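You operate a simulated robot arm through the tools that you are given. There is no shell and no other tool.

The job below is to be done with a simulated two-armed robot. You get a single attempt, and the scene is never put back.

## Task
Change the green closing die to what its card says and clamp it.
Fine: the old die goes in the orange tray; the switch stays off.

The check looks at the end state, three seconds after you hand in, the way a careful person would. Anything else that was tipped, shoved, dropped, spilled or broken makes it a failure.

## Robot
Two 7-joint arms with two-finger parallel grippers on one trunk that stands fixed in place. Base frame: the origin is at the foot of the trunk, x ahead of it, y to its left, z up. Units: mm, degrees, N and s.
The left shoulder is at [73, 182, 1086], the right one opposite. With the tool pointing down near the work surface each hand reaches from about 300 to 760 mm from the base axis, measured 20 degrees to its own side. Payload 3.91 kg a hand.
Tool frame (each hand has its own): the origin (TCP) lies between the finger pads and is the grasp point; the fingertips stand 30 mm ahead of it; z points along the fingers, y is the line along which they close. Largest opening 110 mm; finger width 20, thickness 10; the body of the gripper, 48 by 112 mm, starts 55 mm behind the TCP.
Orientation is that of the tool frame in the base frame, as [roll, pitch, yaw] about the fixed x, y, z axes, in that order (R = Rz(yaw) Ry(pitch) Rx(roll)). With the fingers straight down and closing along the base's y, the tool's x points along the base's -x, its y along +y and its z along -z.

## Interface
- The arms move only by the tool step_arm. It takes "left_moves", "right_moves" or both (then of equal length, played together; a hand with none holds still); each is a list of rows, each an object of numbers (a shift or turn left out is 0, a gripper value left out holds the last): "tx", "ty", "tz": the shift along the tool's x, y, z in mm; "wx", "wy", "wz": the turn, a rotation vector about the tool's x, y, z in degrees; "claw": the opening, from 0 (shut) to 1 (fully open). In form: [{"tx": .., "ty": .., "tz": .., "wx": .., "wy": .., "wz": .., "claw": ..}, ...]. A call has 1 to 20 rows; each row is the pose to reach, as a shift and turn from the pose commanded when the call began, along the tool's axes at that moment. Each row takes 0.2 s and may step no farther than 50 mm and 8.6 degrees from the row before; otherwise, or with a gripper value out of range, the whole call is refused. Where a pose cannot be reached the arm comes as near as it can. A force on the tool above 40 N (or 10 N above the force at the start of the call, whichever is more), or a blocked arm, ends the call early, and 0.2 s more pass. The fingers move at their own pace (about 72 mm/s each) and stop on an object; they squeeze with about 26 N. The grip force told is the motor's: it shows also when the fingers shut on nothing. Time passes only in rows, and 0.2 s behind the last, so rows that repeat a pose let the fingers close. It gives the time, the measured TCP pose, the force on the tool (base axes), the opening and the grip force at its end, in the units of the frame above (readings bear some noise), with the torque about the TCP (base axes, N m) and any sound that the robot's microphone picked up.
- Cameras (640 x 400 px; columns grow to the right, rows downward): "scene" is now at [210.1, -50.7, 1313.3]; the picture's right is [-0.54, -0.84, 0.00], its down [-0.14, 0.09, -0.99] and it looks along [0.83, -0.54, -0.17] (base axes); focal length 214 px, centre (320, 200). "left" rides on the left gripper at [72, -17, -103] in its tool frame; the picture's right is [0.23, 0.97, 0.00], its down [-0.76, 0.18, -0.62] and it looks along [-0.61, 0.14, 0.78] (tool axes); focal length 222 px, centre (320, 200). "right" rides on the right gripper at [72, 17, -103] in its tool frame; the picture's right is [-0.23, 0.97, 0.00], its down [-0.76, -0.18, -0.62] and it looks along [-0.61, -0.14, 0.78] (tool axes); focal length 222 px, centre (320, 200). There is no depth. A picture from a camera that has moved, and an enlarged one, comes with that camera's place and axes in the base frame and with its lens.
- grab_frame(camera): a new picture of that camera. The clock stands still meanwhile.
- raise_lower(by): moves the trunk up (or, below 0, down) by that many mm; the arms and the scene camera ride with it, the base frame stays. It gives what a move gives, with no picture.
- head_to(pan, tilt): turns the head with the scene camera to pan (to the left, within 80 degrees either way) and tilt (down, from -29 to 69), counted from straight ahead of the robot (the tilt from the chest, where the trunk bows). It gives what a move gives.
- zoom(camera, box): a new picture of the part [left, top, right, bottom] of that camera's present view, enlarged. The clock stands still meanwhile.
- job_done(): hands the job in; it is judged then, once.

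Nothing tells you positions but the pictures and the camera data. Unless the task says otherwise, let go and move clear before handing in.

The tools are called after "Emit:" as name(argument=value, ...) on one line, values as JSON. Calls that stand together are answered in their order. step_arm: Moves the arms, as the interface text tells. Its arguments: {"type":"object","properties":{"left_moves":{"type":"array"},"right_moves":{"type":"array"}},"required":[]} The other tools are called the same way: raise_lower (by) moves the trunk up or down; head_to (pan, tilt) turns the head that bears the scene camera; grab_frame (camera) takes a picture; zoom (camera, box) takes an enlarged picture of a part of a camera's view; job_done () hands the job in.

At the start:

```text
time: 0.0
left_tool_pos: [360.1, -69.8, 1273.6]
left_tcp_rot: [180.0, -0.3, -179.9]
left_wrist_force: [0.8, 0.2, 0.6]
left_torque: [-0.02, -0.01, 0.0]
left_gripper_width: 110.0
left_finger_force: 0.0
right_tool_pos: [273.5, -335.5, 1281.7]
right_tcp_rot: [180.0, 0.0, -180.0]
right_wrist_force: [0.6, -0.6, 0.9]
right_torque: [-0.03, -0.01, 0.04]
right_gripper_width: 110.0
right_finger_force: 0.1
trunk travel left (down, up): [-350.0, 164.0]
head pan, tilt (commanded): [-73.1, 61.5]
```

scene: 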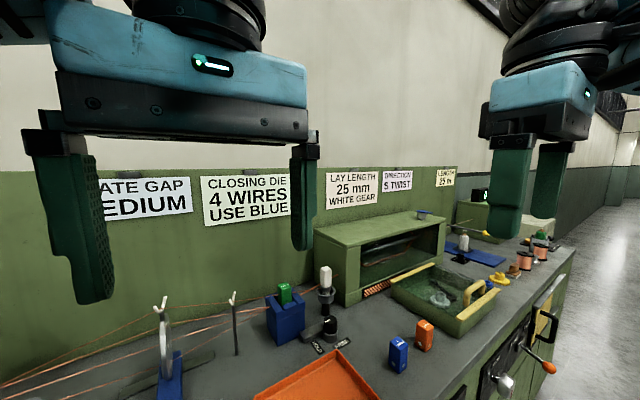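
right: 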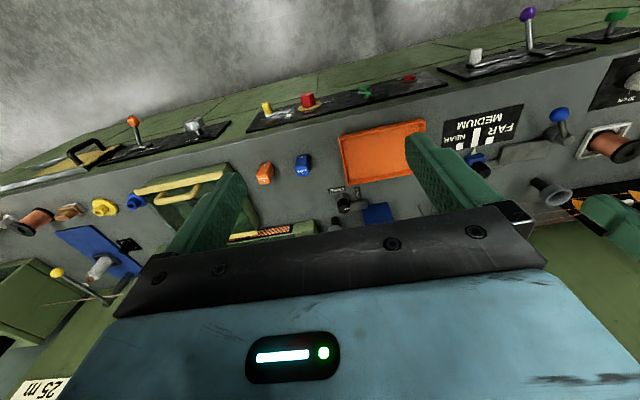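
left: 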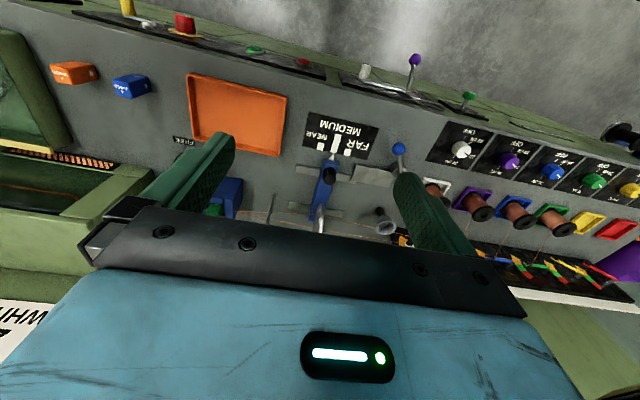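

The card reads "CLOSING DIE 4 WIRES USE BLUE". A green die sits in a blue holder, with blue and orange spare dies on the bench beside the orange tray. I'll look closer before I move anything.

Emit:
zoom(camera="scene", box=[240, 240, 460, 400])

Emit:
zoom(camera="scene", box=[80, 160, 480, 240])

Emit:
zoom(camera="left", box=[20, 40, 320, 230])

Emit:
zoom(camera="right", box=[220, 80, 540, 250])

```text
2.50 times, centred on (350, 320) of scene
camera zoom: at [210.1, -50.7, 1313.3], right [-0.54, -0.84, 0.0], down [-0.14, 0.09, -0.99], along [0.83, -0.54, -0.17], focal length 536 px, centre (245, -100)
```

zoom: 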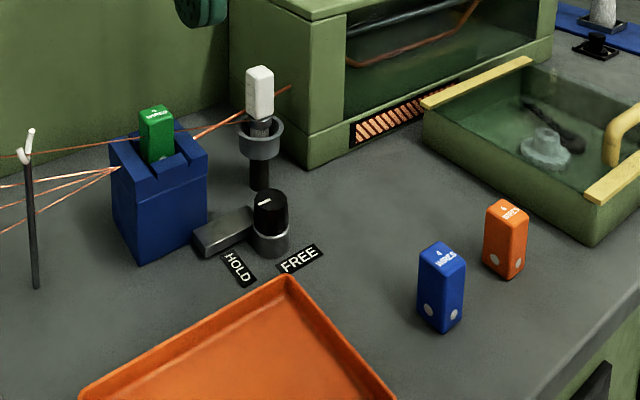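

```text
1.60 times, centred on (280, 200) of scene
camera zoom: at [210.1, -50.7, 1313.3], right [-0.54, -0.84, 0.0], down [-0.14, 0.09, -0.99], along [0.83, -0.54, -0.17], focal length 343 px, centre (384, 200)
```

zoom: 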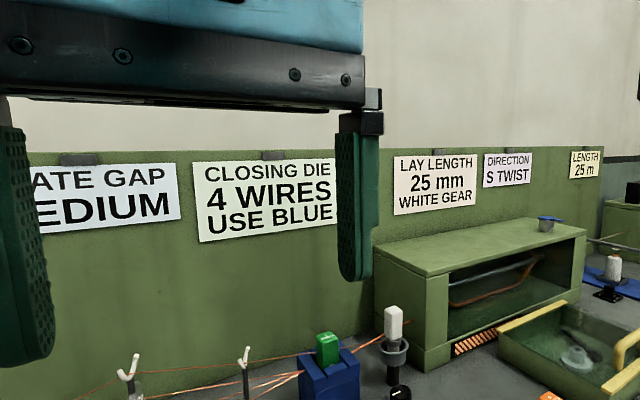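

```text
2.11 times, centred on (170, 135) of left
camera zoom: at [287.4, -86.7, 1377.3], right [-0.23, 0.97, 0.0], down [0.77, 0.18, 0.62], along [0.6, 0.14, -0.79], focal length 468 px, centre (636, 337)
```

zoom: 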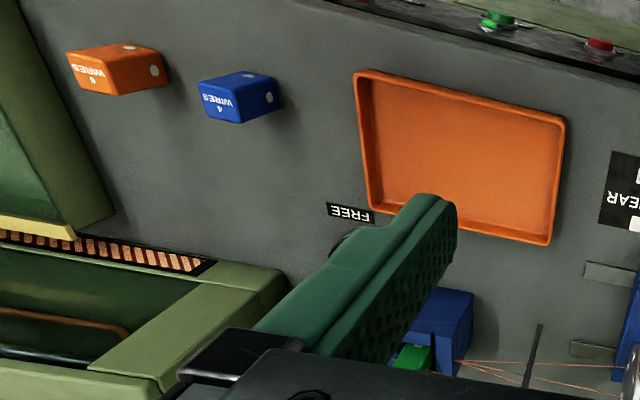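

```text
2.00 times, centred on (380, 165) of right
camera zoom: at [201.0, -319.6, 1384.0], right [0.23, 0.97, 0.0], down [0.76, -0.18, 0.62], along [0.61, -0.14, -0.78], focal length 444 px, centre (200, 270)
```

zoom: 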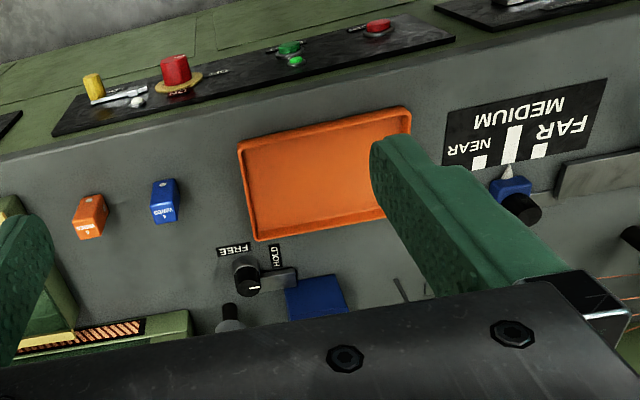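

The card calls for the blue "4 WIRES" die. The green die stands in a blue holder with a black HOLD/FREE knob next to it. I'll turn the head to get a straight look at the work area.

Emit:
head_to(pan=-30, tilt=40)

Emit:
grab_frame(camera="scene")

```text
time: 1.1
left_tool_pos: [362.7, -69.0, 1271.9]
left_tcp_rot: [-180.0, -0.9, -179.7]
left_wrist_force: [0.0, 0.2, 0.8]
left_torque: [0.03, 0.0, 0.01]
left_gripper_width: 109.9
left_finger_force: 0.0
right_tool_pos: [272.2, -336.7, 1280.6]
right_tcp_rot: [-179.9, -0.1, -180.0]
right_wrist_force: [0.3, 0.0, 0.3]
right_torque: [0.0, 0.01, 0.01]
right_gripper_width: 110.1
right_finger_force: 0.0
trunk travel left (down, up): [-350.0, 164.0]
head pan, tilt (commanded): [-30.0, 40.0]
```

```text
taken
camera scene: at [214.9, -43.5, 1303.7], right [-0.46, -0.89, 0.0], down [-0.24, 0.12, -0.96], along [0.85, -0.44, -0.27], focal length 214 px, centre (320, 200)
```

scene: 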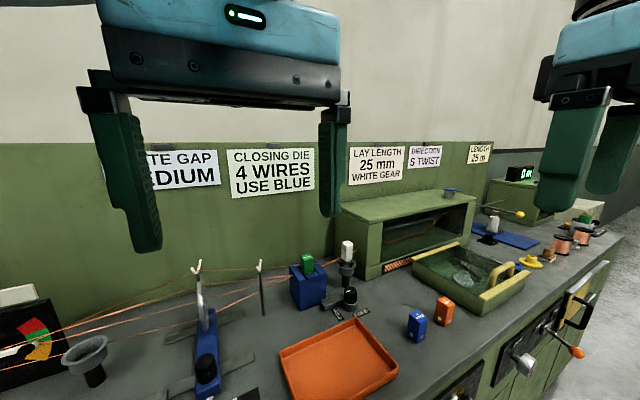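

The head moves, and the actual tilt reads about 24° less than commanded. I'll tilt it further down.

Emit:
head_to(pan=-30, tilt=66)

Emit:
grab_frame(camera="scene")

```text
time: 2.0
left_tool_pos: [362.9, -69.3, 1271.6]
left_tcp_rot: [-179.9, -0.9, -180.0]
left_wrist_force: [-0.7, -0.3, 0.2]
left_torque: [-0.02, -0.01, -0.01]
left_gripper_width: 109.9
left_finger_force: 0.1
right_tool_pos: [273.3, -335.2, 1282.5]
right_tcp_rot: [179.9, -0.1, 179.9]
right_wrist_force: [0.1, -1.6, 0.1]
right_torque: [-0.01, -0.04, -0.02]
right_gripper_width: 110.2
right_finger_force: 0.1
trunk travel left (down, up): [-350.0, 164.0]
head pan, tilt (commanded): [-30.0, 66.0]
```

```text
taken
camera scene: at [215.1, -43.0, 1303.1], right [-0.46, -0.89, 0.0], down [-0.24, 0.13, -0.96], along [0.85, -0.44, -0.27], focal length 214 px, centre (320, 200)
```

scene: 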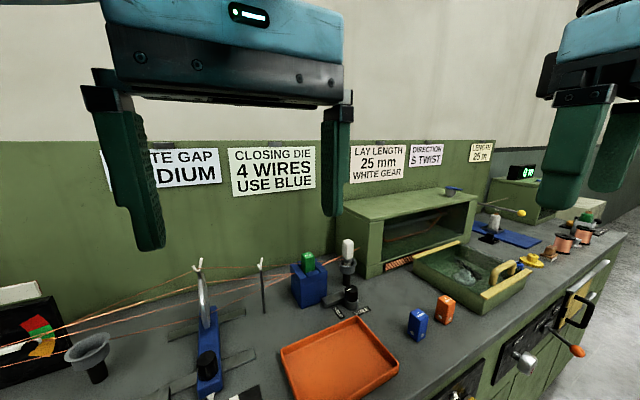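

The second command barely changed the view. I'll repeat it to find out whether the head is slow or blocked.

Emit:
head_to(pan=0, tilt=60)

Emit:
grab_frame(camera="scene")

```text
time: 3.0
left_tool_pos: [363.5, -67.5, 1272.8]
left_tcp_rot: [179.8, -0.7, -179.7]
left_wrist_force: [37.8, 20.3, -22.3]
left_torque: [-2.03, 2.2, -1.51]
left_gripper_width: 110.1
left_finger_force: 0.0
right_tool_pos: [273.1, -335.8, 1281.3]
right_tcp_rot: [180.0, 0.1, -180.0]
right_wrist_force: [0.6, -0.7, -0.4]
right_torque: [0.03, 0.0, -0.02]
right_gripper_width: 109.9
right_finger_force: 0.1
trunk travel left (down, up): [-350.0, 164.0]
head pan, tilt (commanded): [0.0, 60.0]
```

```text
taken
camera scene: at [222.7, -9.5, 1283.1], right [-0.1, -0.99, 0.0], down [-0.47, 0.05, -0.88], along [0.88, -0.09, -0.47], focal length 214 px, centre (320, 200)
```

scene: 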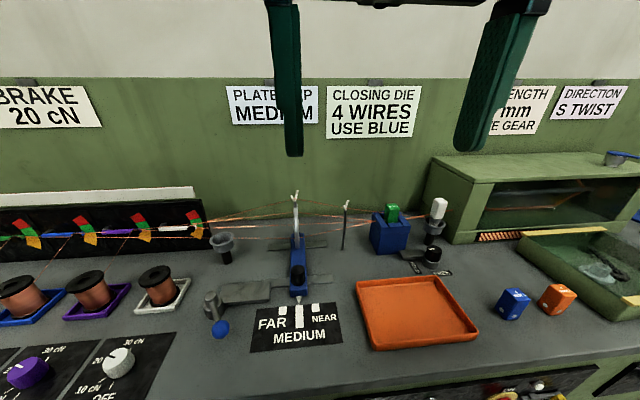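

The left wrist now reads about 38 N, so the head is pressing on the left hand. I'll move the left hand forward and off to the left.

Emit:
step_arm(left_moves=[{"tx": -30, "ty": 0, "tz": 0}, {"tx": -50, "ty": 35}, {"tx": -60, "ty": 80}, {"tx": -60, "ty": 125}, {"tx": -60, "ty": 170}, {"tx": -60, "ty": 215}, {"tx": -60, "ty": 260}, {"tx": -60, "ty": 305}, {"tx": -60, "ty": 350}])

Emit:
grab_frame(camera="scene")

```text
time: 5.0
left_tool_pos: [430.7, 264.4, 1235.6]
left_tcp_rot: [-179.7, -0.4, 180.0]
left_wrist_force: [-0.1, 0.1, -0.2]
left_torque: [0.0, 0.0, -0.02]
left_gripper_width: 110.0
left_finger_force: 0.1
left hand out of reach, approached as far as the arm can: row 7, 8, 9
right_tool_pos: [272.9, -333.6, 1281.6]
right_tcp_rot: [179.9, 0.1, -180.0]
right_wrist_force: [0.2, 0.6, 0.6]
right_torque: [0.0, 0.0, -0.03]
right_gripper_width: 110.1
right_finger_force: 0.1
trunk travel left (down, up): [-350.0, 164.0]
head pan, tilt (commanded): [0.0, 60.0]
```

```text
taken
camera scene: at [198.8, 0.8, 1238.3], right [0.0, -1.0, 0.0], down [-0.87, 0.0, -0.5], along [0.5, 0.0, -0.87], focal length 214 px, centre (320, 200)
```

scene: 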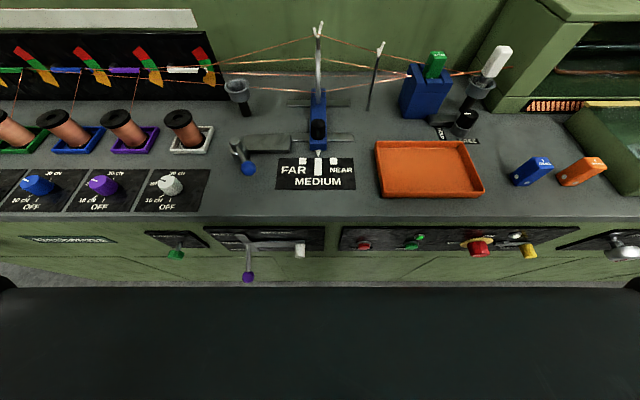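

The head is free now and points where commanded. I'll look at the die station.

Emit:
head_to(pan=-32, tilt=38)

Emit:
grab_frame(camera="scene")

Emit:
zoom(camera="scene", box=[240, 130, 400, 230])

Emit:
zoom(camera="scene", box=[240, 180, 480, 330])

```text
time: 5.9
left_tool_pos: [431.2, 262.7, 1234.9]
left_tcp_rot: [-179.9, -0.4, -179.9]
left_wrist_force: [-0.2, -0.3, -0.2]
left_torque: [-0.02, -0.04, -0.02]
left_gripper_width: 109.8
left_finger_force: 0.1
right_tool_pos: [272.0, -335.5, 1281.2]
right_tcp_rot: [179.9, 0.1, -180.0]
right_wrist_force: [0.2, -1.0, -0.5]
right_torque: [-0.01, 0.01, 0.01]
right_gripper_width: 110.0
right_finger_force: 0.0
trunk travel left (down, up): [-350.0, 164.0]
head pan, tilt (commanded): [-32.0, 38.0]
```

```text
taken
camera scene: at [205.3, -45.8, 1267.9], right [-0.53, -0.85, 0.0], down [-0.52, 0.33, -0.79], along [0.67, -0.42, -0.62], focal length 214 px, centre (320, 200)
```

scene: 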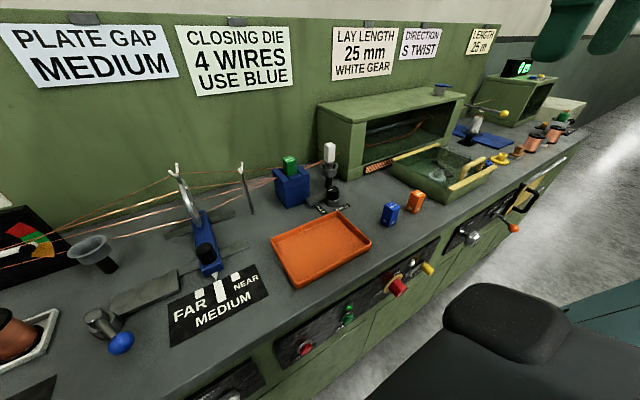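

```text
4.00 times, centred on (320, 180) of scene
camera zoom: at [205.3, -45.8, 1267.9], right [-0.53, -0.85, 0.0], down [-0.52, 0.33, -0.79], along [0.67, -0.42, -0.62], focal length 858 px, centre (320, 280)
```

zoom: 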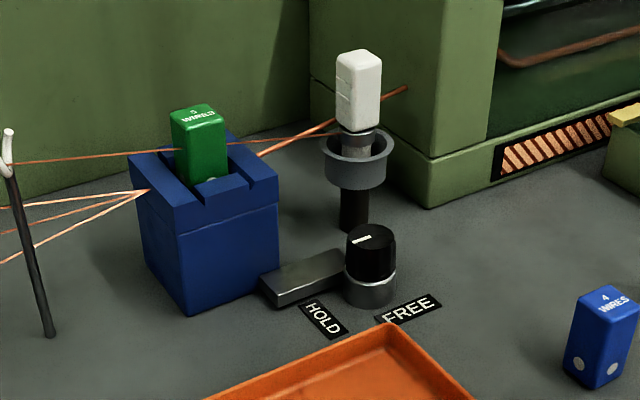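

```text
2.67 times, centred on (360, 255) of scene
camera zoom: at [205.3, -45.8, 1267.9], right [-0.53, -0.85, 0.0], down [-0.52, 0.33, -0.79], along [0.67, -0.42, -0.62], focal length 572 px, centre (213, 53)
```

zoom: 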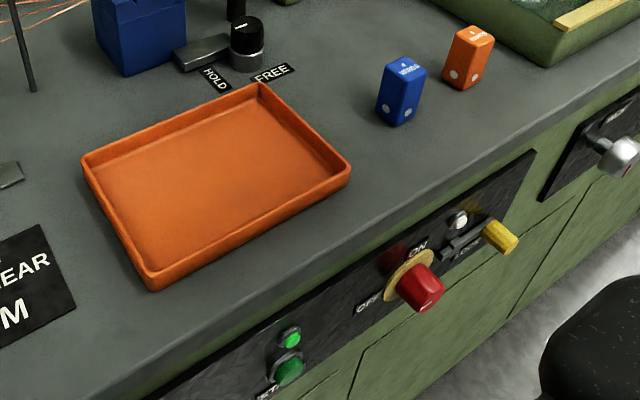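

With both views triangulated I get these estimates:

| Item | Position (mm) |
|---|---|
| Bench top | z ≈ 782 |
| Blue die | (500, -484) |
| Tray | x 475–643, y -391 to -150 |
| Knob | (683, -398) |
| Holder | (785, -294) |

I'll move the right hand in for a closer look with its camera.

Emit:
step_arm(right_moves=[{"tx": -40, "tz": 20}, {"tx": -80, "tz": 45}, {"tx": -120, "tz": 70}, {"tx": -160, "tz": 95}, {"tx": -200, "tz": 120}, {"tx": -230, "tz": 150}, {"tx": -250, "tz": 180}])

Emit:
grab_frame(camera="right")

Emit:
grab_frame(camera="scene")

```text
time: 7.5
left_tool_pos: [432.1, 262.4, 1234.4]
left_tcp_rot: [-179.8, -0.4, -179.9]
left_wrist_force: [0.2, 0.6, -0.1]
left_torque: [-0.01, 0.01, 0.0]
left_gripper_width: 109.9
left_finger_force: 0.0
right_tool_pos: [524.8, -335.8, 1099.3]
right_tcp_rot: [-180.0, 0.0, -180.0]
right_wrist_force: [-0.1, -0.2, 0.2]
right_torque: [-0.01, 0.0, 0.0]
right_gripper_width: 109.9
right_finger_force: 0.2
trunk travel left (down, up): [-350.0, 164.0]
head pan, tilt (commanded): [-32.0, 38.0]
```

```text
taken
camera right: at [452.8, -320.5, 1202.3], right [0.23, 0.97, 0.0], down [0.76, -0.18, 0.62], along [0.61, -0.14, -0.78], focal length 222 px, centre (320, 200)
```

right: 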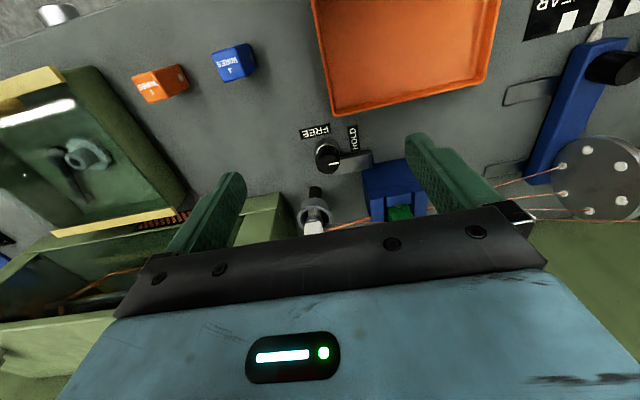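

```text
taken
camera scene: at [206.0, -46.0, 1267.8], right [-0.53, -0.85, 0.0], down [-0.52, 0.33, -0.79], along [0.67, -0.42, -0.62], focal length 214 px, centre (320, 200)
```

scene: 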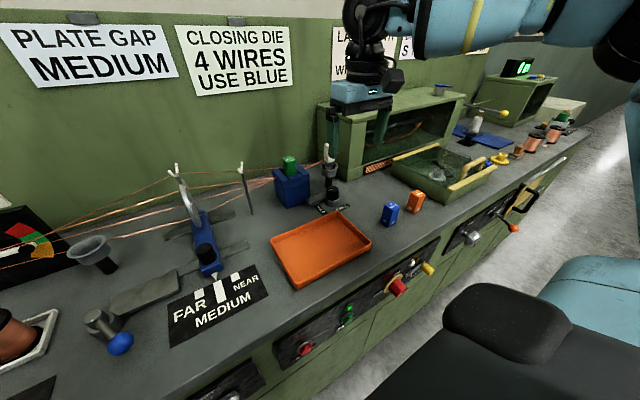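

Emit:
zoom(camera="right", box=[280, 110, 460, 240])

Emit:
zoom(camera="right", box=[100, 20, 300, 130])

```text
3.08 times, centred on (370, 175) of right
camera zoom: at [452.8, -320.5, 1202.3], right [0.23, 0.97, 0.0], down [0.76, -0.18, 0.62], along [0.61, -0.14, -0.78], focal length 684 px, centre (166, 277)
```

zoom: 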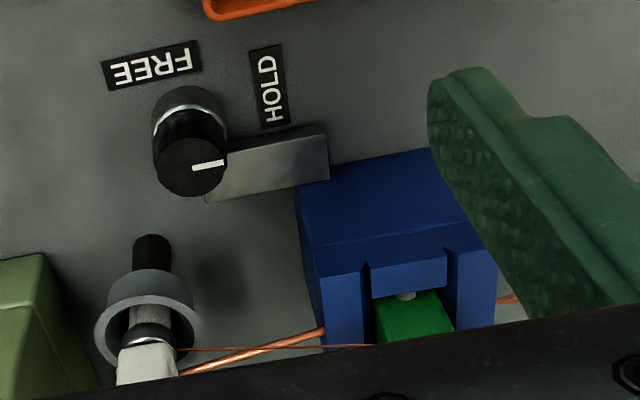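

```text
3.20 times, centred on (200, 75) of right
camera zoom: at [452.8, -320.5, 1202.3], right [0.23, 0.97, 0.0], down [0.76, -0.18, 0.62], along [0.61, -0.14, -0.78], focal length 711 px, centre (704, 600)
```

zoom: 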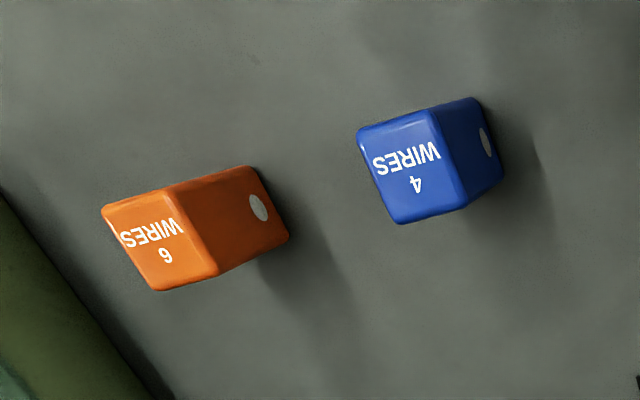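

Triangulating against the right-hand camera corrects my first estimate: the bench top is nearer z ≈ 864. The knob pointer currently points at HOLD. I'll look closer at the holder.

Emit:
zoom(camera="scene", box=[264, 145, 344, 215])

Emit:
zoom(camera="scene", box=[370, 185, 450, 235])

Emit:
zoom(camera="left", box=[0, 0, 640, 400])

```text
5.71 times, centred on (304, 180) of scene
camera zoom: at [206.0, -46.0, 1267.8], right [-0.53, -0.85, 0.0], down [-0.52, 0.33, -0.79], along [0.67, -0.42, -0.62], focal length 1226 px, centre (411, 314)
```

zoom: 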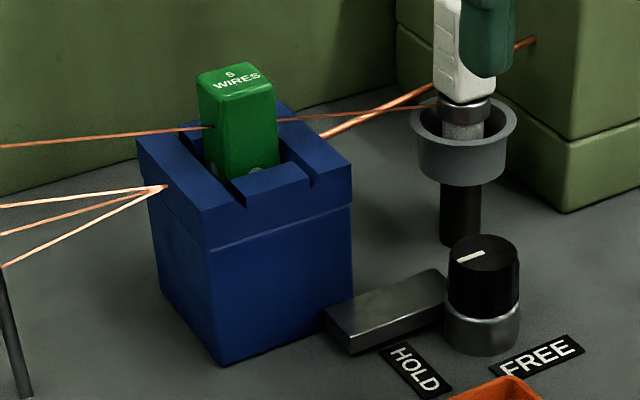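

```text
8.00 times, centred on (410, 210) of scene
camera zoom: at [206.0, -46.0, 1267.8], right [-0.53, -0.85, 0.0], down [-0.52, 0.33, -0.79], along [0.67, -0.42, -0.62], focal length 1716 px, centre (-400, 120)
```

zoom: 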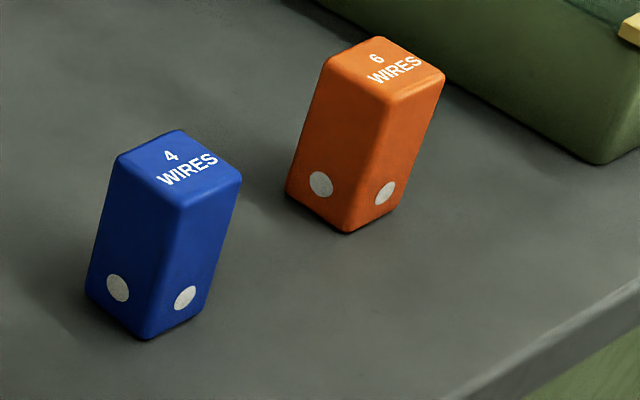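

```text
1.00 times, centred on (320, 200) of left (not enlarged: the box is as wide or as high as the picture)
camera zoom: at [359.2, 245.1, 1338.7], right [-0.23, 0.97, 0.0], down [0.77, 0.18, 0.62], along [0.6, 0.14, -0.79], focal length 222 px, centre (320, 200)
```

zoom: 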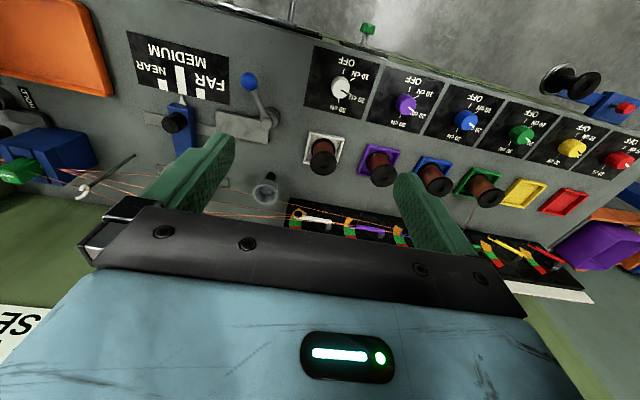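

The green die sits in a slotted pocket. I'll move the right hand forward over the holder for a clear view from above.

Emit:
step_arm(right_moves=[{"tx": -25, "ty": 28, "tz": -15}, {"tx": -50, "ty": 57, "tz": -30}, {"tx": -75, "ty": 86, "tz": -45}])

Emit:
grab_frame(camera="right")

Emit:
grab_frame(camera="scene")

```text
time: 8.3
left_tool_pos: [432.7, 262.5, 1235.0]
left_tcp_rot: [-180.0, -0.5, 179.9]
left_wrist_force: [-0.8, 0.5, -0.1]
left_torque: [-0.04, 0.01, -0.03]
left_gripper_width: 110.2
left_finger_force: 0.1
right_tool_pos: [584.2, -261.9, 1138.1]
right_tcp_rot: [-179.6, -0.1, 179.7]
right_wrist_force: [-0.3, -0.4, 2.2]
right_torque: [-0.06, 0.0, 0.02]
right_gripper_width: 109.6
right_finger_force: 0.1
right hand out of reach, approached as far as the arm can: row 3
trunk travel left (down, up): [-350.0, 164.0]
head pan, tilt (commanded): [-32.0, 38.0]
```

```text
taken
camera right: at [512.5, -245.6, 1241.6], right [0.23, 0.97, -0.01], down [0.76, -0.18, 0.62], along [0.6, -0.15, -0.78], focal length 222 px, centre (320, 200)
```

right: 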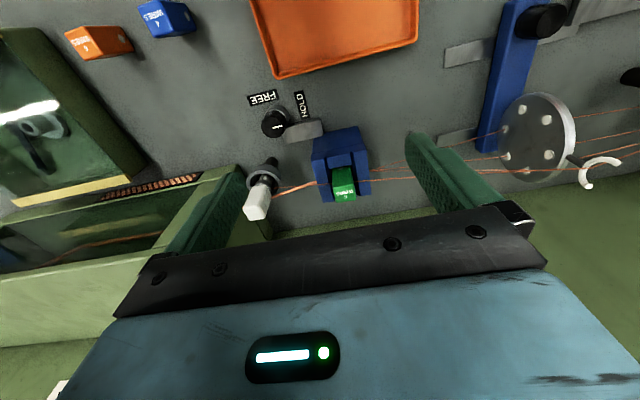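

```text
taken
camera scene: at [206.2, -45.6, 1268.0], right [-0.53, -0.85, 0.0], down [-0.52, 0.33, -0.79], along [0.67, -0.42, -0.62], focal length 214 px, centre (320, 200)
```

scene: 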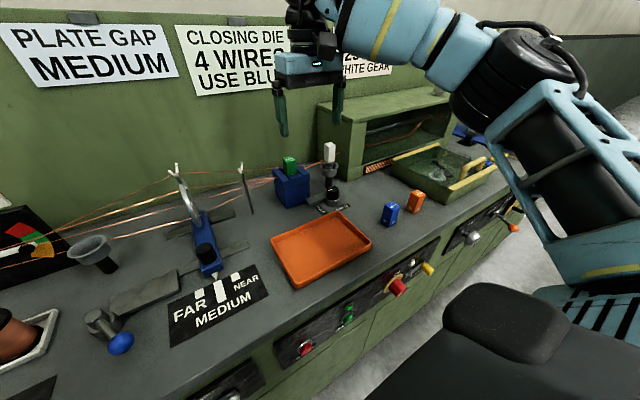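

Reach runs out at this height, so I'll zoom from here. After that I'll raise the trunk for more reach over the holder.

Emit:
zoom(camera="right", box=[240, 80, 400, 220])

Emit:
raise_lower(by=140)

```text
2.86 times, centred on (320, 150) of right
camera zoom: at [512.5, -245.6, 1241.6], right [0.23, 0.97, -0.01], down [0.76, -0.18, 0.62], along [0.6, -0.15, -0.78], focal length 635 px, centre (320, 343)
```

zoom: 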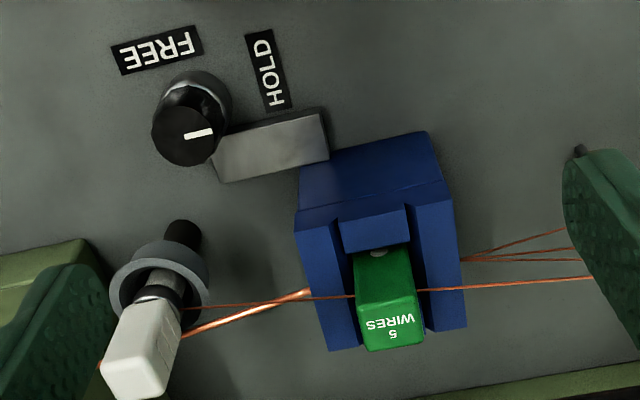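

```text
time: 10.0
left_tool_pos: [433.8, 263.9, 1375.2]
left_tcp_rot: [-180.0, -0.5, -179.9]
left_wrist_force: [0.7, 0.1, 0.3]
left_torque: [0.04, 0.0, 0.01]
left_gripper_width: 110.1
left_finger_force: 0.2
right_tool_pos: [497.4, -261.6, 1434.1]
right_tcp_rot: [-180.0, 16.7, 179.9]
right_wrist_force: [0.3, -0.6, 0.2]
right_torque: [-0.01, 0.07, -0.01]
right_gripper_width: 110.2
right_finger_force: 0.2
trunk travel left (down, up): [-490.0, 24.0]
head pan, tilt (commanded): [-32.0, 38.0]
```

Current estimates after this view:

| Item | Position (mm) |
|---|---|
| Green die top | (696, -256, 998) |
| Holder walls | top z ≈ 950 |
| Knob | (618, -347), top z ≈ 905 |

The right hand shifted when the trunk rose, so I'll check where it settles.

Emit:
step_arm(right_moves=[{"tx": 0}, {"tx": 0}])

Emit:
grab_frame(camera="right")

Emit:
grab_frame(camera="scene")

```text
time: 10.6
left_tool_pos: [432.2, 263.6, 1376.7]
left_tcp_rot: [-179.9, -0.5, -180.0]
left_wrist_force: [0.1, -0.4, 0.2]
left_torque: [-0.02, 0.02, 0.03]
left_gripper_width: 109.7
left_finger_force: 0.1
right_tool_pos: [497.1, -261.4, 1436.4]
right_tcp_rot: [180.0, 16.8, 179.9]
right_wrist_force: [0.6, 0.0, -0.1]
right_torque: [-0.02, -0.01, -0.03]
right_gripper_width: 109.8
right_finger_force: 0.1
trunk travel left (down, up): [-490.0, 24.0]
head pan, tilt (commanded): [-32.0, 38.0]
```

```text
taken
camera right: at [397.9, -245.6, 1513.3], right [0.22, 0.97, 0.07], down [0.55, -0.18, 0.82], along [0.81, -0.14, -0.57], focal length 222 px, centre (320, 200)
```

right: 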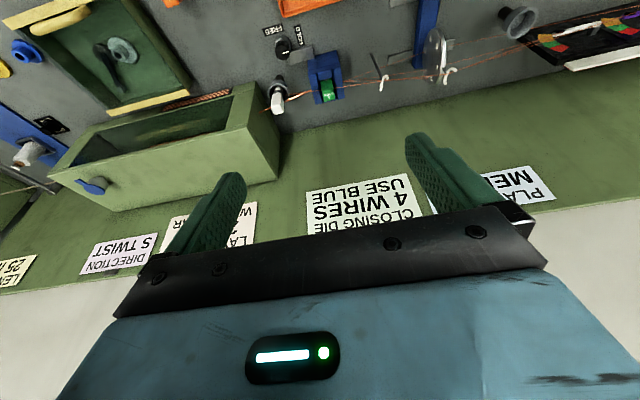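

```text
taken
camera scene: at [117.5, -45.9, 1431.4], right [-0.53, -0.85, 0.0], down [-0.52, 0.33, -0.79], along [0.67, -0.42, -0.62], focal length 214 px, centre (320, 200)
```

scene: 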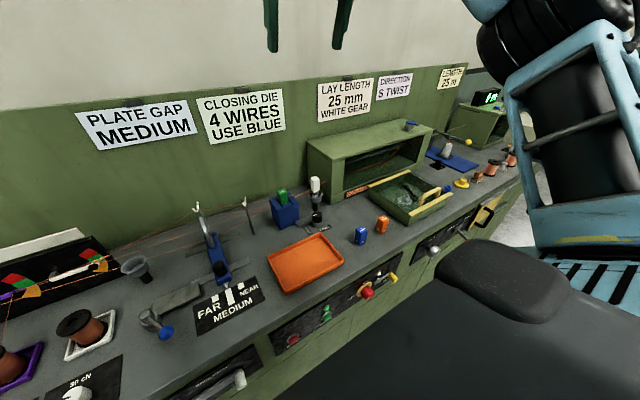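

Raising the trunk moved the head about 90 mm back and 163 mm up, so the trunk leans as it rises and that costs forward reach. I'll lower it in stages to find the height with the best reach.

Emit:
raise_lower(by=-100)

Emit:
grab_frame(camera="scene")

```text
time: 11.9
left_tool_pos: [430.2, 263.2, 1278.8]
left_tcp_rot: [180.0, -0.4, -179.9]
left_wrist_force: [-0.5, 0.2, 0.0]
left_torque: [0.01, -0.04, 0.04]
left_gripper_width: 110.1
left_finger_force: 0.1
right_tool_pos: [496.5, -261.7, 1337.5]
right_tcp_rot: [179.9, 16.9, 179.9]
right_wrist_force: [-0.2, -0.5, 0.0]
right_torque: [-0.03, 0.0, -0.01]
right_gripper_width: 110.0
right_finger_force: 0.1
trunk travel left (down, up): [-390.0, 124.0]
head pan, tilt (commanded): [-32.0, 38.0]
```

```text
taken
camera scene: at [191.2, -45.9, 1311.1], right [-0.53, -0.85, 0.0], down [-0.52, 0.33, -0.79], along [0.67, -0.42, -0.62], focal length 214 px, centre (320, 200)
```

scene: 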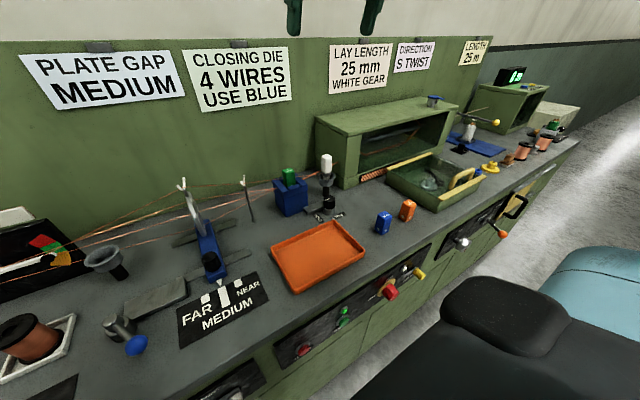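

The shoulder moves as the trunk moves, so I'll test reach from this height. First I'll bring the right hand down and back to vertical, well above everything.

Emit:
step_arm(right_moves=[{"tx": -2, "tz": 45, "wy": 4.2}, {"tx": -4, "tz": 90, "wy": 8.4}, {"tx": -5, "tz": 135, "wy": 12.6}, {"tx": -6, "tz": 180, "wy": 16.8}, {"tx": -6, "tz": 197, "wy": 16.8}])

```text
time: 13.1
left_tool_pos: [429.4, 264.1, 1276.0]
left_tcp_rot: [-179.9, -0.4, -179.9]
left_wrist_force: [0.1, -0.3, -0.2]
left_torque: [0.01, -0.01, -0.01]
left_gripper_width: 109.9
left_finger_force: 0.3
right_tool_pos: [557.2, -259.9, 1152.1]
right_tcp_rot: [-180.0, 0.0, 179.8]
right_wrist_force: [0.4, 0.7, 0.9]
right_torque: [0.02, 0.0, 0.02]
right_gripper_width: 110.2
right_finger_force: 0.2
trunk travel left (down, up): [-390.0, 124.0]
head pan, tilt (commanded): [-32.0, 38.0]
```

Emit:
step_arm(right_moves=[{"tx": -35, "tz": 20}, {"tx": -70, "tz": 41}, {"tx": -105, "tz": 62}, {"tx": -139, "tz": 82, "ty": 4}])

Emit:
grab_frame(camera="right")

Emit:
grab_frame(camera="scene")

```text
time: 14.1
left_tool_pos: [430.3, 262.4, 1276.3]
left_tcp_rot: [180.0, -0.4, 180.0]
left_wrist_force: [-0.3, 0.0, -0.8]
left_torque: [0.02, 0.0, -0.02]
left_gripper_width: 110.3
left_finger_force: 0.0
right_tool_pos: [609.9, -273.0, 1106.9]
right_tcp_rot: [180.0, 0.1, 179.8]
right_wrist_force: [0.0, -0.8, 0.0]
right_torque: [0.02, -0.03, -0.02]
right_gripper_width: 109.8
right_finger_force: 0.1
right hand out of reach, approached as far as the arm can: row 2, 3, 4
trunk travel left (down, up): [-390.0, 124.0]
head pan, tilt (commanded): [-32.0, 38.0]
```

```text
taken
camera right: at [537.9, -256.8, 1210.2], right [0.23, 0.97, 0.0], down [0.76, -0.18, 0.62], along [0.61, -0.14, -0.78], focal length 222 px, centre (320, 200)
```

right: 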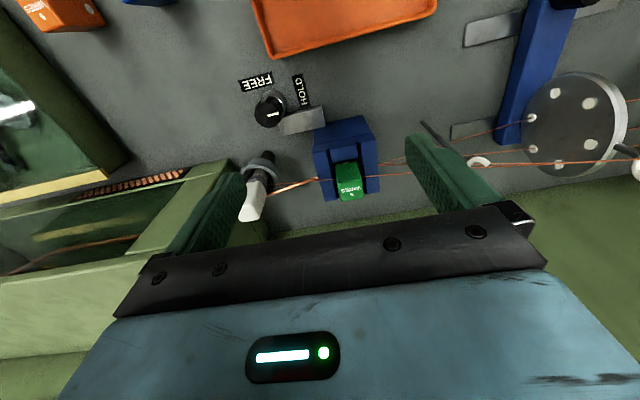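

```text
taken
camera scene: at [191.3, -46.1, 1311.1], right [-0.53, -0.85, 0.0], down [-0.52, 0.33, -0.79], along [0.67, -0.42, -0.62], focal length 214 px, centre (320, 200)
```

scene: 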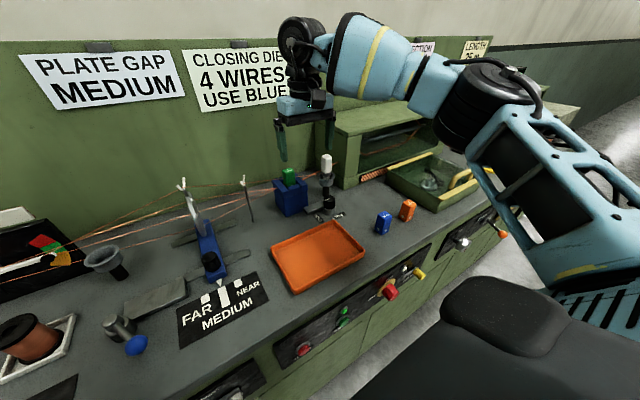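

With a vertical tool I can't reach the holder at this height, so the die will need a forward tilt of about 20–25°. The knob is within reach vertically. I'll zoom in on both to refine their positions.

Emit:
zoom(camera="right", box=[230, 60, 340, 140])

Emit:
zoom(camera="right", box=[290, 100, 400, 210])

Emit:
zoom(camera="scene", box=[260, 145, 360, 225])

```text
5.00 times, centred on (285, 100) of right
camera zoom: at [537.9, -256.8, 1210.2], right [0.23, 0.97, 0.0], down [0.76, -0.18, 0.62], along [0.61, -0.14, -0.78], focal length 1111 px, centre (495, 700)
```

zoom: 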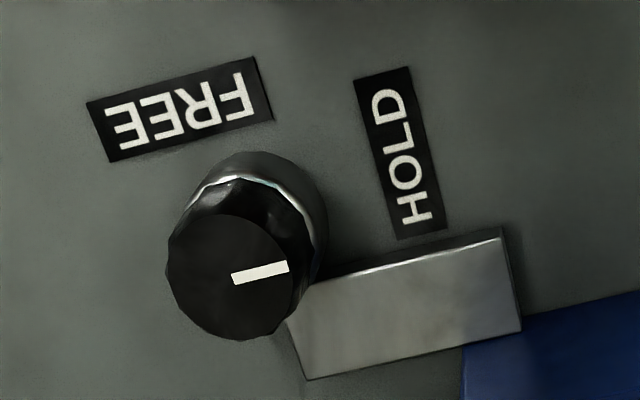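

```text
3.64 times, centred on (345, 155) of right
camera zoom: at [537.9, -256.8, 1210.2], right [0.23, 0.97, 0.0], down [0.76, -0.18, 0.62], along [0.61, -0.14, -0.78], focal length 808 px, centre (229, 364)
```

zoom: 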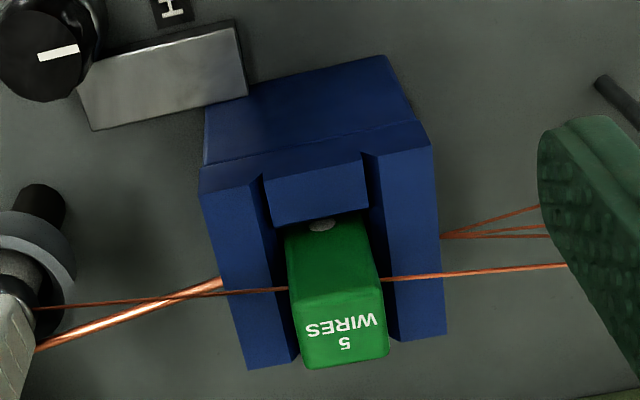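

```text
5.00 times, centred on (310, 185) of scene
camera zoom: at [191.3, -46.1, 1311.1], right [-0.53, -0.85, 0.0], down [-0.52, 0.33, -0.79], along [0.67, -0.42, -0.62], focal length 1072 px, centre (370, 275)
```

zoom: 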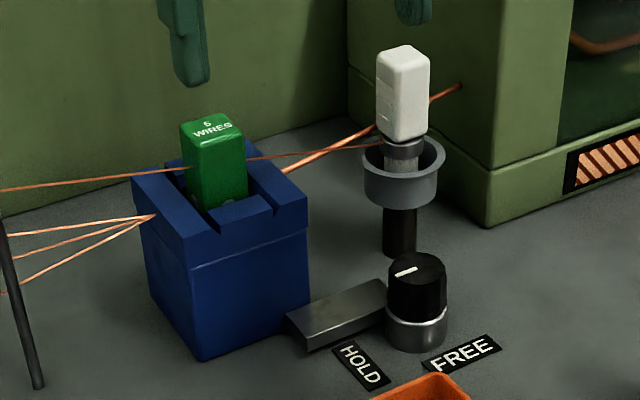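

The knob top is near (618, -347, 906) with a radius of about 18 mm, and its pointer is at HOLD (+y). I'll back the right hand off slightly and start turning its wrist toward the knob grip angle, well above everything.

Emit:
step_arm(right_moves=[{"tx": 10, "tz": 10, "wz": 8}, {"tx": 20, "tz": 20, "wz": 16}, {"tx": 20, "tz": 30, "wz": 24}])

```text
time: 14.9
left_tool_pos: [430.9, 263.2, 1275.2]
left_tcp_rot: [179.9, -0.4, -179.9]
left_wrist_force: [-0.3, -0.4, -0.1]
left_torque: [0.01, -0.01, 0.03]
left_gripper_width: 109.9
left_finger_force: 0.1
right_tool_pos: [591.6, -274.0, 1075.9]
right_tcp_rot: [-179.9, 0.0, 155.8]
right_wrist_force: [0.3, -0.9, -0.9]
right_torque: [0.03, 0.02, -0.03]
right_gripper_width: 110.1
right_finger_force: 0.1
trunk travel left (down, up): [-390.0, 124.0]
head pan, tilt (commanded): [-32.0, 38.0]
```

Emit:
step_arm(right_moves=[{"tx": -9, "ty": -9, "tz": 4, "wz": 8, "claw": 0.55}, {"tx": -18, "ty": -18, "tz": 8, "wz": 16, "claw": 0.55}, {"tx": -27, "ty": -28, "tz": 12, "wz": 24, "claw": 0.55}, {"tx": -36, "ty": -37, "tz": 16, "wz": 32, "claw": 0.55}, {"tx": -45, "ty": -46, "tz": 20, "wz": 40, "claw": 0.55}, {"tx": -54, "ty": -55.7, "tz": 26, "wz": 46, "claw": 0.55}, {"tx": -54, "ty": -55.7, "tz": 26, "wz": 46, "claw": 0.55}])

Emit:
grab_frame(camera="right")

Emit:
grab_frame(camera="scene")

```text
time: 16.5
left_tool_pos: [431.0, 262.5, 1276.3]
left_tcp_rot: [-180.0, -0.4, -179.9]
left_wrist_force: [-0.3, -0.7, 0.5]
left_torque: [-0.02, -0.01, -0.01]
left_gripper_width: 110.3
left_finger_force: 0.1
right_tool_pos: [621.8, -347.4, 1049.9]
right_tcp_rot: [179.9, -0.1, 110.0]
right_wrist_force: [0.2, 0.6, 0.0]
right_torque: [-0.01, -0.02, 0.0]
right_gripper_width: 60.5
right_finger_force: 0.2
trunk travel left (down, up): [-390.0, 124.0]
head pan, tilt (commanded): [-32.0, 38.0]
```

```text
taken
camera right: at [613.8, -275.2, 1153.0], right [0.99, 0.12, 0.0], down [0.09, -0.78, 0.62], along [0.07, -0.62, -0.78], focal length 222 px, centre (320, 200)
```

right: 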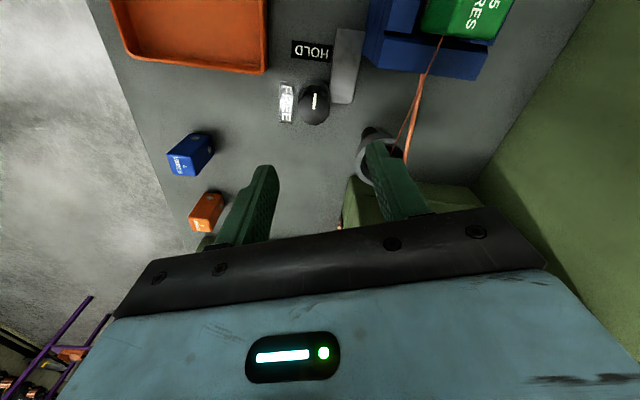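

```text
taken
camera scene: at [191.6, -45.8, 1311.0], right [-0.53, -0.85, 0.0], down [-0.52, 0.33, -0.79], along [0.67, -0.42, -0.62], focal length 214 px, centre (320, 200)
```

scene: 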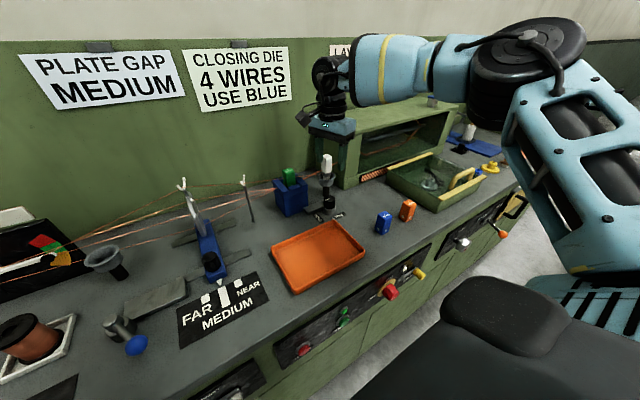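

Emit:
zoom(camera="right", box=[260, 20, 420, 140])

Emit:
zoom(camera="right", box=[140, 110, 260, 250])

Emit:
zoom(camera="right", box=[340, 0, 540, 200])

```text
3.33 times, centred on (340, 80) of right
camera zoom: at [613.8, -275.2, 1153.0], right [0.99, 0.12, 0.0], down [0.09, -0.78, 0.62], along [0.07, -0.62, -0.78], focal length 740 px, centre (253, 600)
```

zoom: 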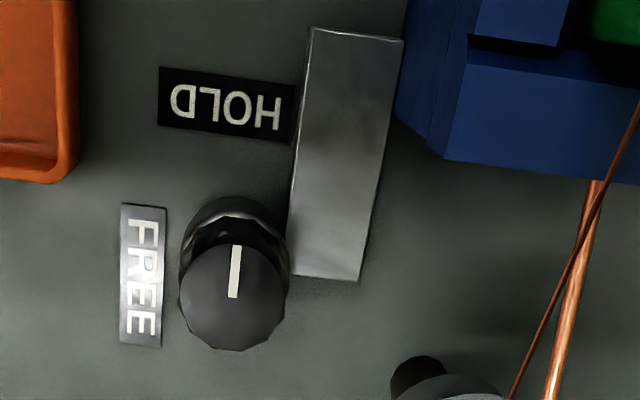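

```text
2.86 times, centred on (200, 180) of right
camera zoom: at [613.8, -275.2, 1153.0], right [0.99, 0.12, 0.0], down [0.09, -0.78, 0.62], along [0.07, -0.62, -0.78], focal length 635 px, centre (663, 257)
```

zoom: 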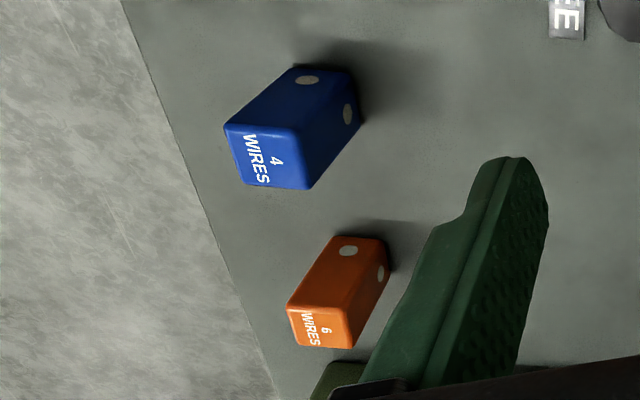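

```text
2.00 times, centred on (440, 100) of right
camera zoom: at [613.8, -275.2, 1153.0], right [0.99, 0.12, 0.0], down [0.09, -0.78, 0.62], along [0.07, -0.62, -0.78], focal length 444 px, centre (80, 400)
```

zoom: 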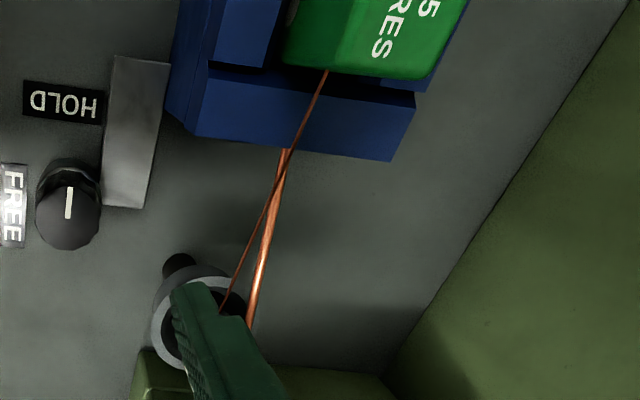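

All views now agree that the knob centre is near (616.5, -347.5) with its pointer straight at +y (HOLD). I'll descend partway with the fingers at about 60 mm.

Emit:
step_arm(right_moves=[{"tx": 1.8, "ty": -5, "tz": 30}, {"tx": 1.8, "ty": -5, "tz": 60}, {"tx": 1.8, "ty": -5, "tz": 85}, {"tx": 1.8, "ty": -5, "tz": 100}])

Emit:
grab_frame(camera="right")

Emit:
zoom(camera="scene", box=[260, 100, 400, 230])

```text
time: 17.5
left_tool_pos: [431.9, 261.8, 1277.0]
left_tcp_rot: [179.9, -0.4, -179.9]
left_wrist_force: [0.8, -0.4, -0.6]
left_torque: [0.01, -0.02, -0.03]
left_gripper_width: 109.8
left_finger_force: 0.0
right_tool_pos: [614.4, -345.2, 948.6]
right_tcp_rot: [-180.0, 0.0, 109.9]
right_wrist_force: [-0.4, 0.3, -0.7]
right_torque: [-0.01, 0.03, 0.05]
right_gripper_width: 60.5
right_finger_force: 0.2
trunk travel left (down, up): [-390.0, 124.0]
head pan, tilt (commanded): [-32.0, 38.0]
```

```text
taken
camera right: at [606.8, -272.5, 1051.8], right [0.99, 0.12, 0.0], down [0.09, -0.78, 0.62], along [0.07, -0.62, -0.78], focal length 222 px, centre (320, 200)
```

right: 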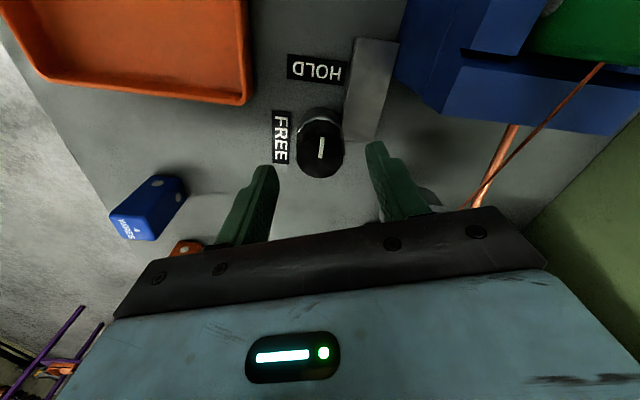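

```text
3.08 times, centred on (330, 165) of scene
camera zoom: at [191.9, -45.9, 1311.0], right [-0.53, -0.85, 0.0], down [-0.52, 0.33, -0.79], along [0.67, -0.42, -0.62], focal length 660 px, centre (289, 308)
```

zoom: 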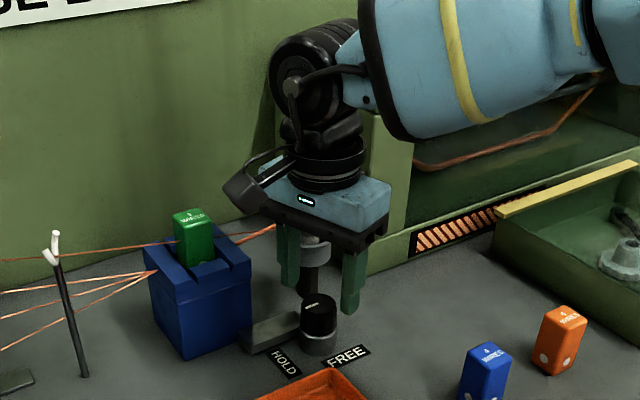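

Emit:
zoom(camera="right", box=[240, 90, 400, 210])

Emit:
zoom(camera="scene", box=[300, 150, 360, 200])

```text
3.33 times, centred on (320, 150) of right
camera zoom: at [606.8, -272.5, 1051.8], right [0.99, 0.12, 0.0], down [0.09, -0.78, 0.62], along [0.07, -0.62, -0.78], focal length 740 px, centre (320, 367)
```

zoom: 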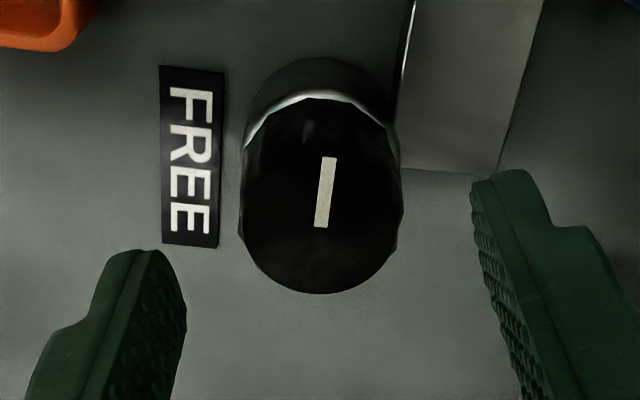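

```text
8.00 times, centred on (330, 175) of scene
camera zoom: at [191.9, -45.9, 1311.0], right [-0.53, -0.85, 0.0], down [-0.52, 0.33, -0.79], along [0.67, -0.42, -0.62], focal length 1716 px, centre (240, 400)
```

zoom: 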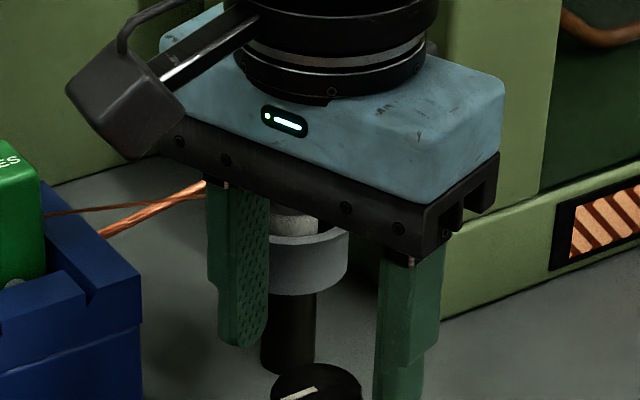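

The knob is about centred between the fingers. I'll descend to put the fingertips near z 886, just above the metal bar.

Emit:
step_arm(right_moves=[{"tz": 16}, {"tz": 32}])

Emit:
zoom(camera="right", box=[220, 90, 420, 240])

Emit:
zoom(camera="scene", box=[290, 150, 370, 220])

```text
time: 18.1
left_tool_pos: [431.8, 263.3, 1275.2]
left_tcp_rot: [179.9, -0.4, -179.9]
left_wrist_force: [0.1, 0.3, -0.1]
left_torque: [-0.01, 0.03, 0.0]
left_gripper_width: 110.0
left_finger_force: 0.1
right_tool_pos: [615.9, -347.7, 916.3]
right_tcp_rot: [179.9, 0.0, 110.0]
right_wrist_force: [-0.8, -0.1, 1.8]
right_torque: [-0.01, 0.01, 0.0]
right_gripper_width: 60.3
right_finger_force: 0.1
trunk travel left (down, up): [-390.0, 124.0]
head pan, tilt (commanded): [-32.0, 38.0]
```

```text
2.67 times, centred on (320, 165) of right
camera zoom: at [607.3, -274.6, 1019.6], right [0.99, 0.12, 0.0], down [0.09, -0.78, 0.62], along [0.07, -0.62, -0.78], focal length 592 px, centre (320, 293)
```

zoom: 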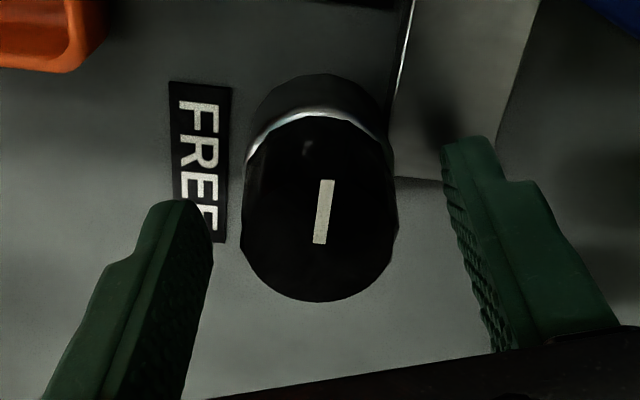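

```text
5.71 times, centred on (330, 185) of scene
camera zoom: at [191.9, -46.0, 1310.9], right [-0.53, -0.85, 0.0], down [-0.52, 0.33, -0.79], along [0.67, -0.42, -0.62], focal length 1226 px, centre (263, 286)
```

zoom: 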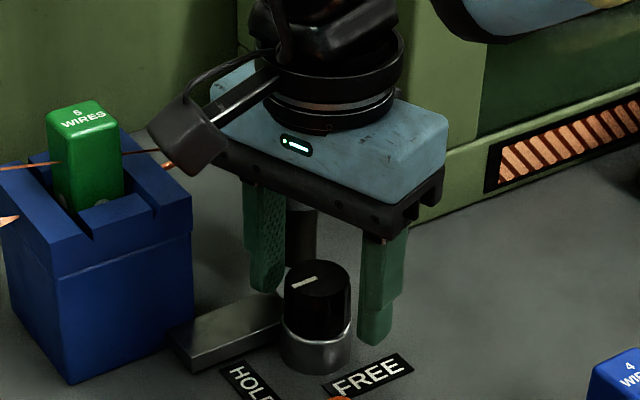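

The knob is centred to within about 3 mm. I'll make the small correction and close on it.

Emit:
step_arm(right_moves=[{"tx": -2.5, "tz": 2}, {"tx": -2.5, "tz": 2, "claw": 0.2}, {"tx": -2.5, "tz": 2, "claw": 0.0}, {"tx": -2.5, "tz": 2, "claw": 0.0}, {"tx": -2.5, "tz": 2, "claw": 0.0}])

Emit:
zoom(camera="right", box=[220, 90, 420, 240])

```text
time: 19.3
left_tool_pos: [431.3, 263.0, 1276.4]
left_tcp_rot: [-180.0, -0.4, -180.0]
left_wrist_force: [0.4, 0.5, 0.1]
left_torque: [0.04, -0.02, 0.0]
left_gripper_width: 110.1
left_finger_force: 0.0
right_tool_pos: [616.4, -349.9, 915.4]
right_tcp_rot: [-179.9, 0.0, 110.0]
right_wrist_force: [-0.2, 1.4, -2.2]
right_torque: [0.09, -0.31, -0.02]
right_gripper_width: 37.6
right_finger_force: 45.0
trunk travel left (down, up): [-390.0, 124.0]
head pan, tilt (commanded): [-32.0, 38.0]
```

```text
2.67 times, centred on (320, 165) of right
camera zoom: at [608.4, -276.9, 1017.7], right [0.99, 0.12, 0.0], down [0.09, -0.78, 0.62], along [0.07, -0.62, -0.78], focal length 592 px, centre (320, 293)
```

zoom: 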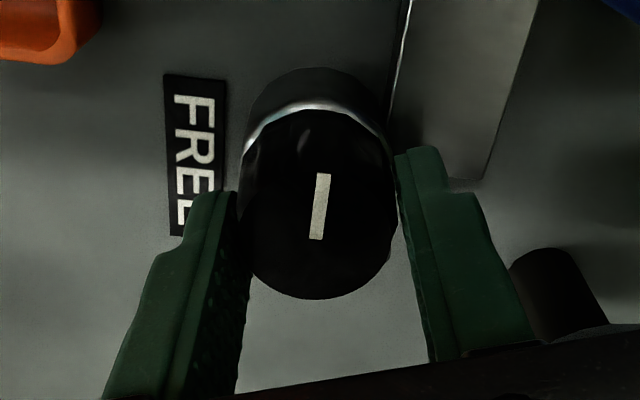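

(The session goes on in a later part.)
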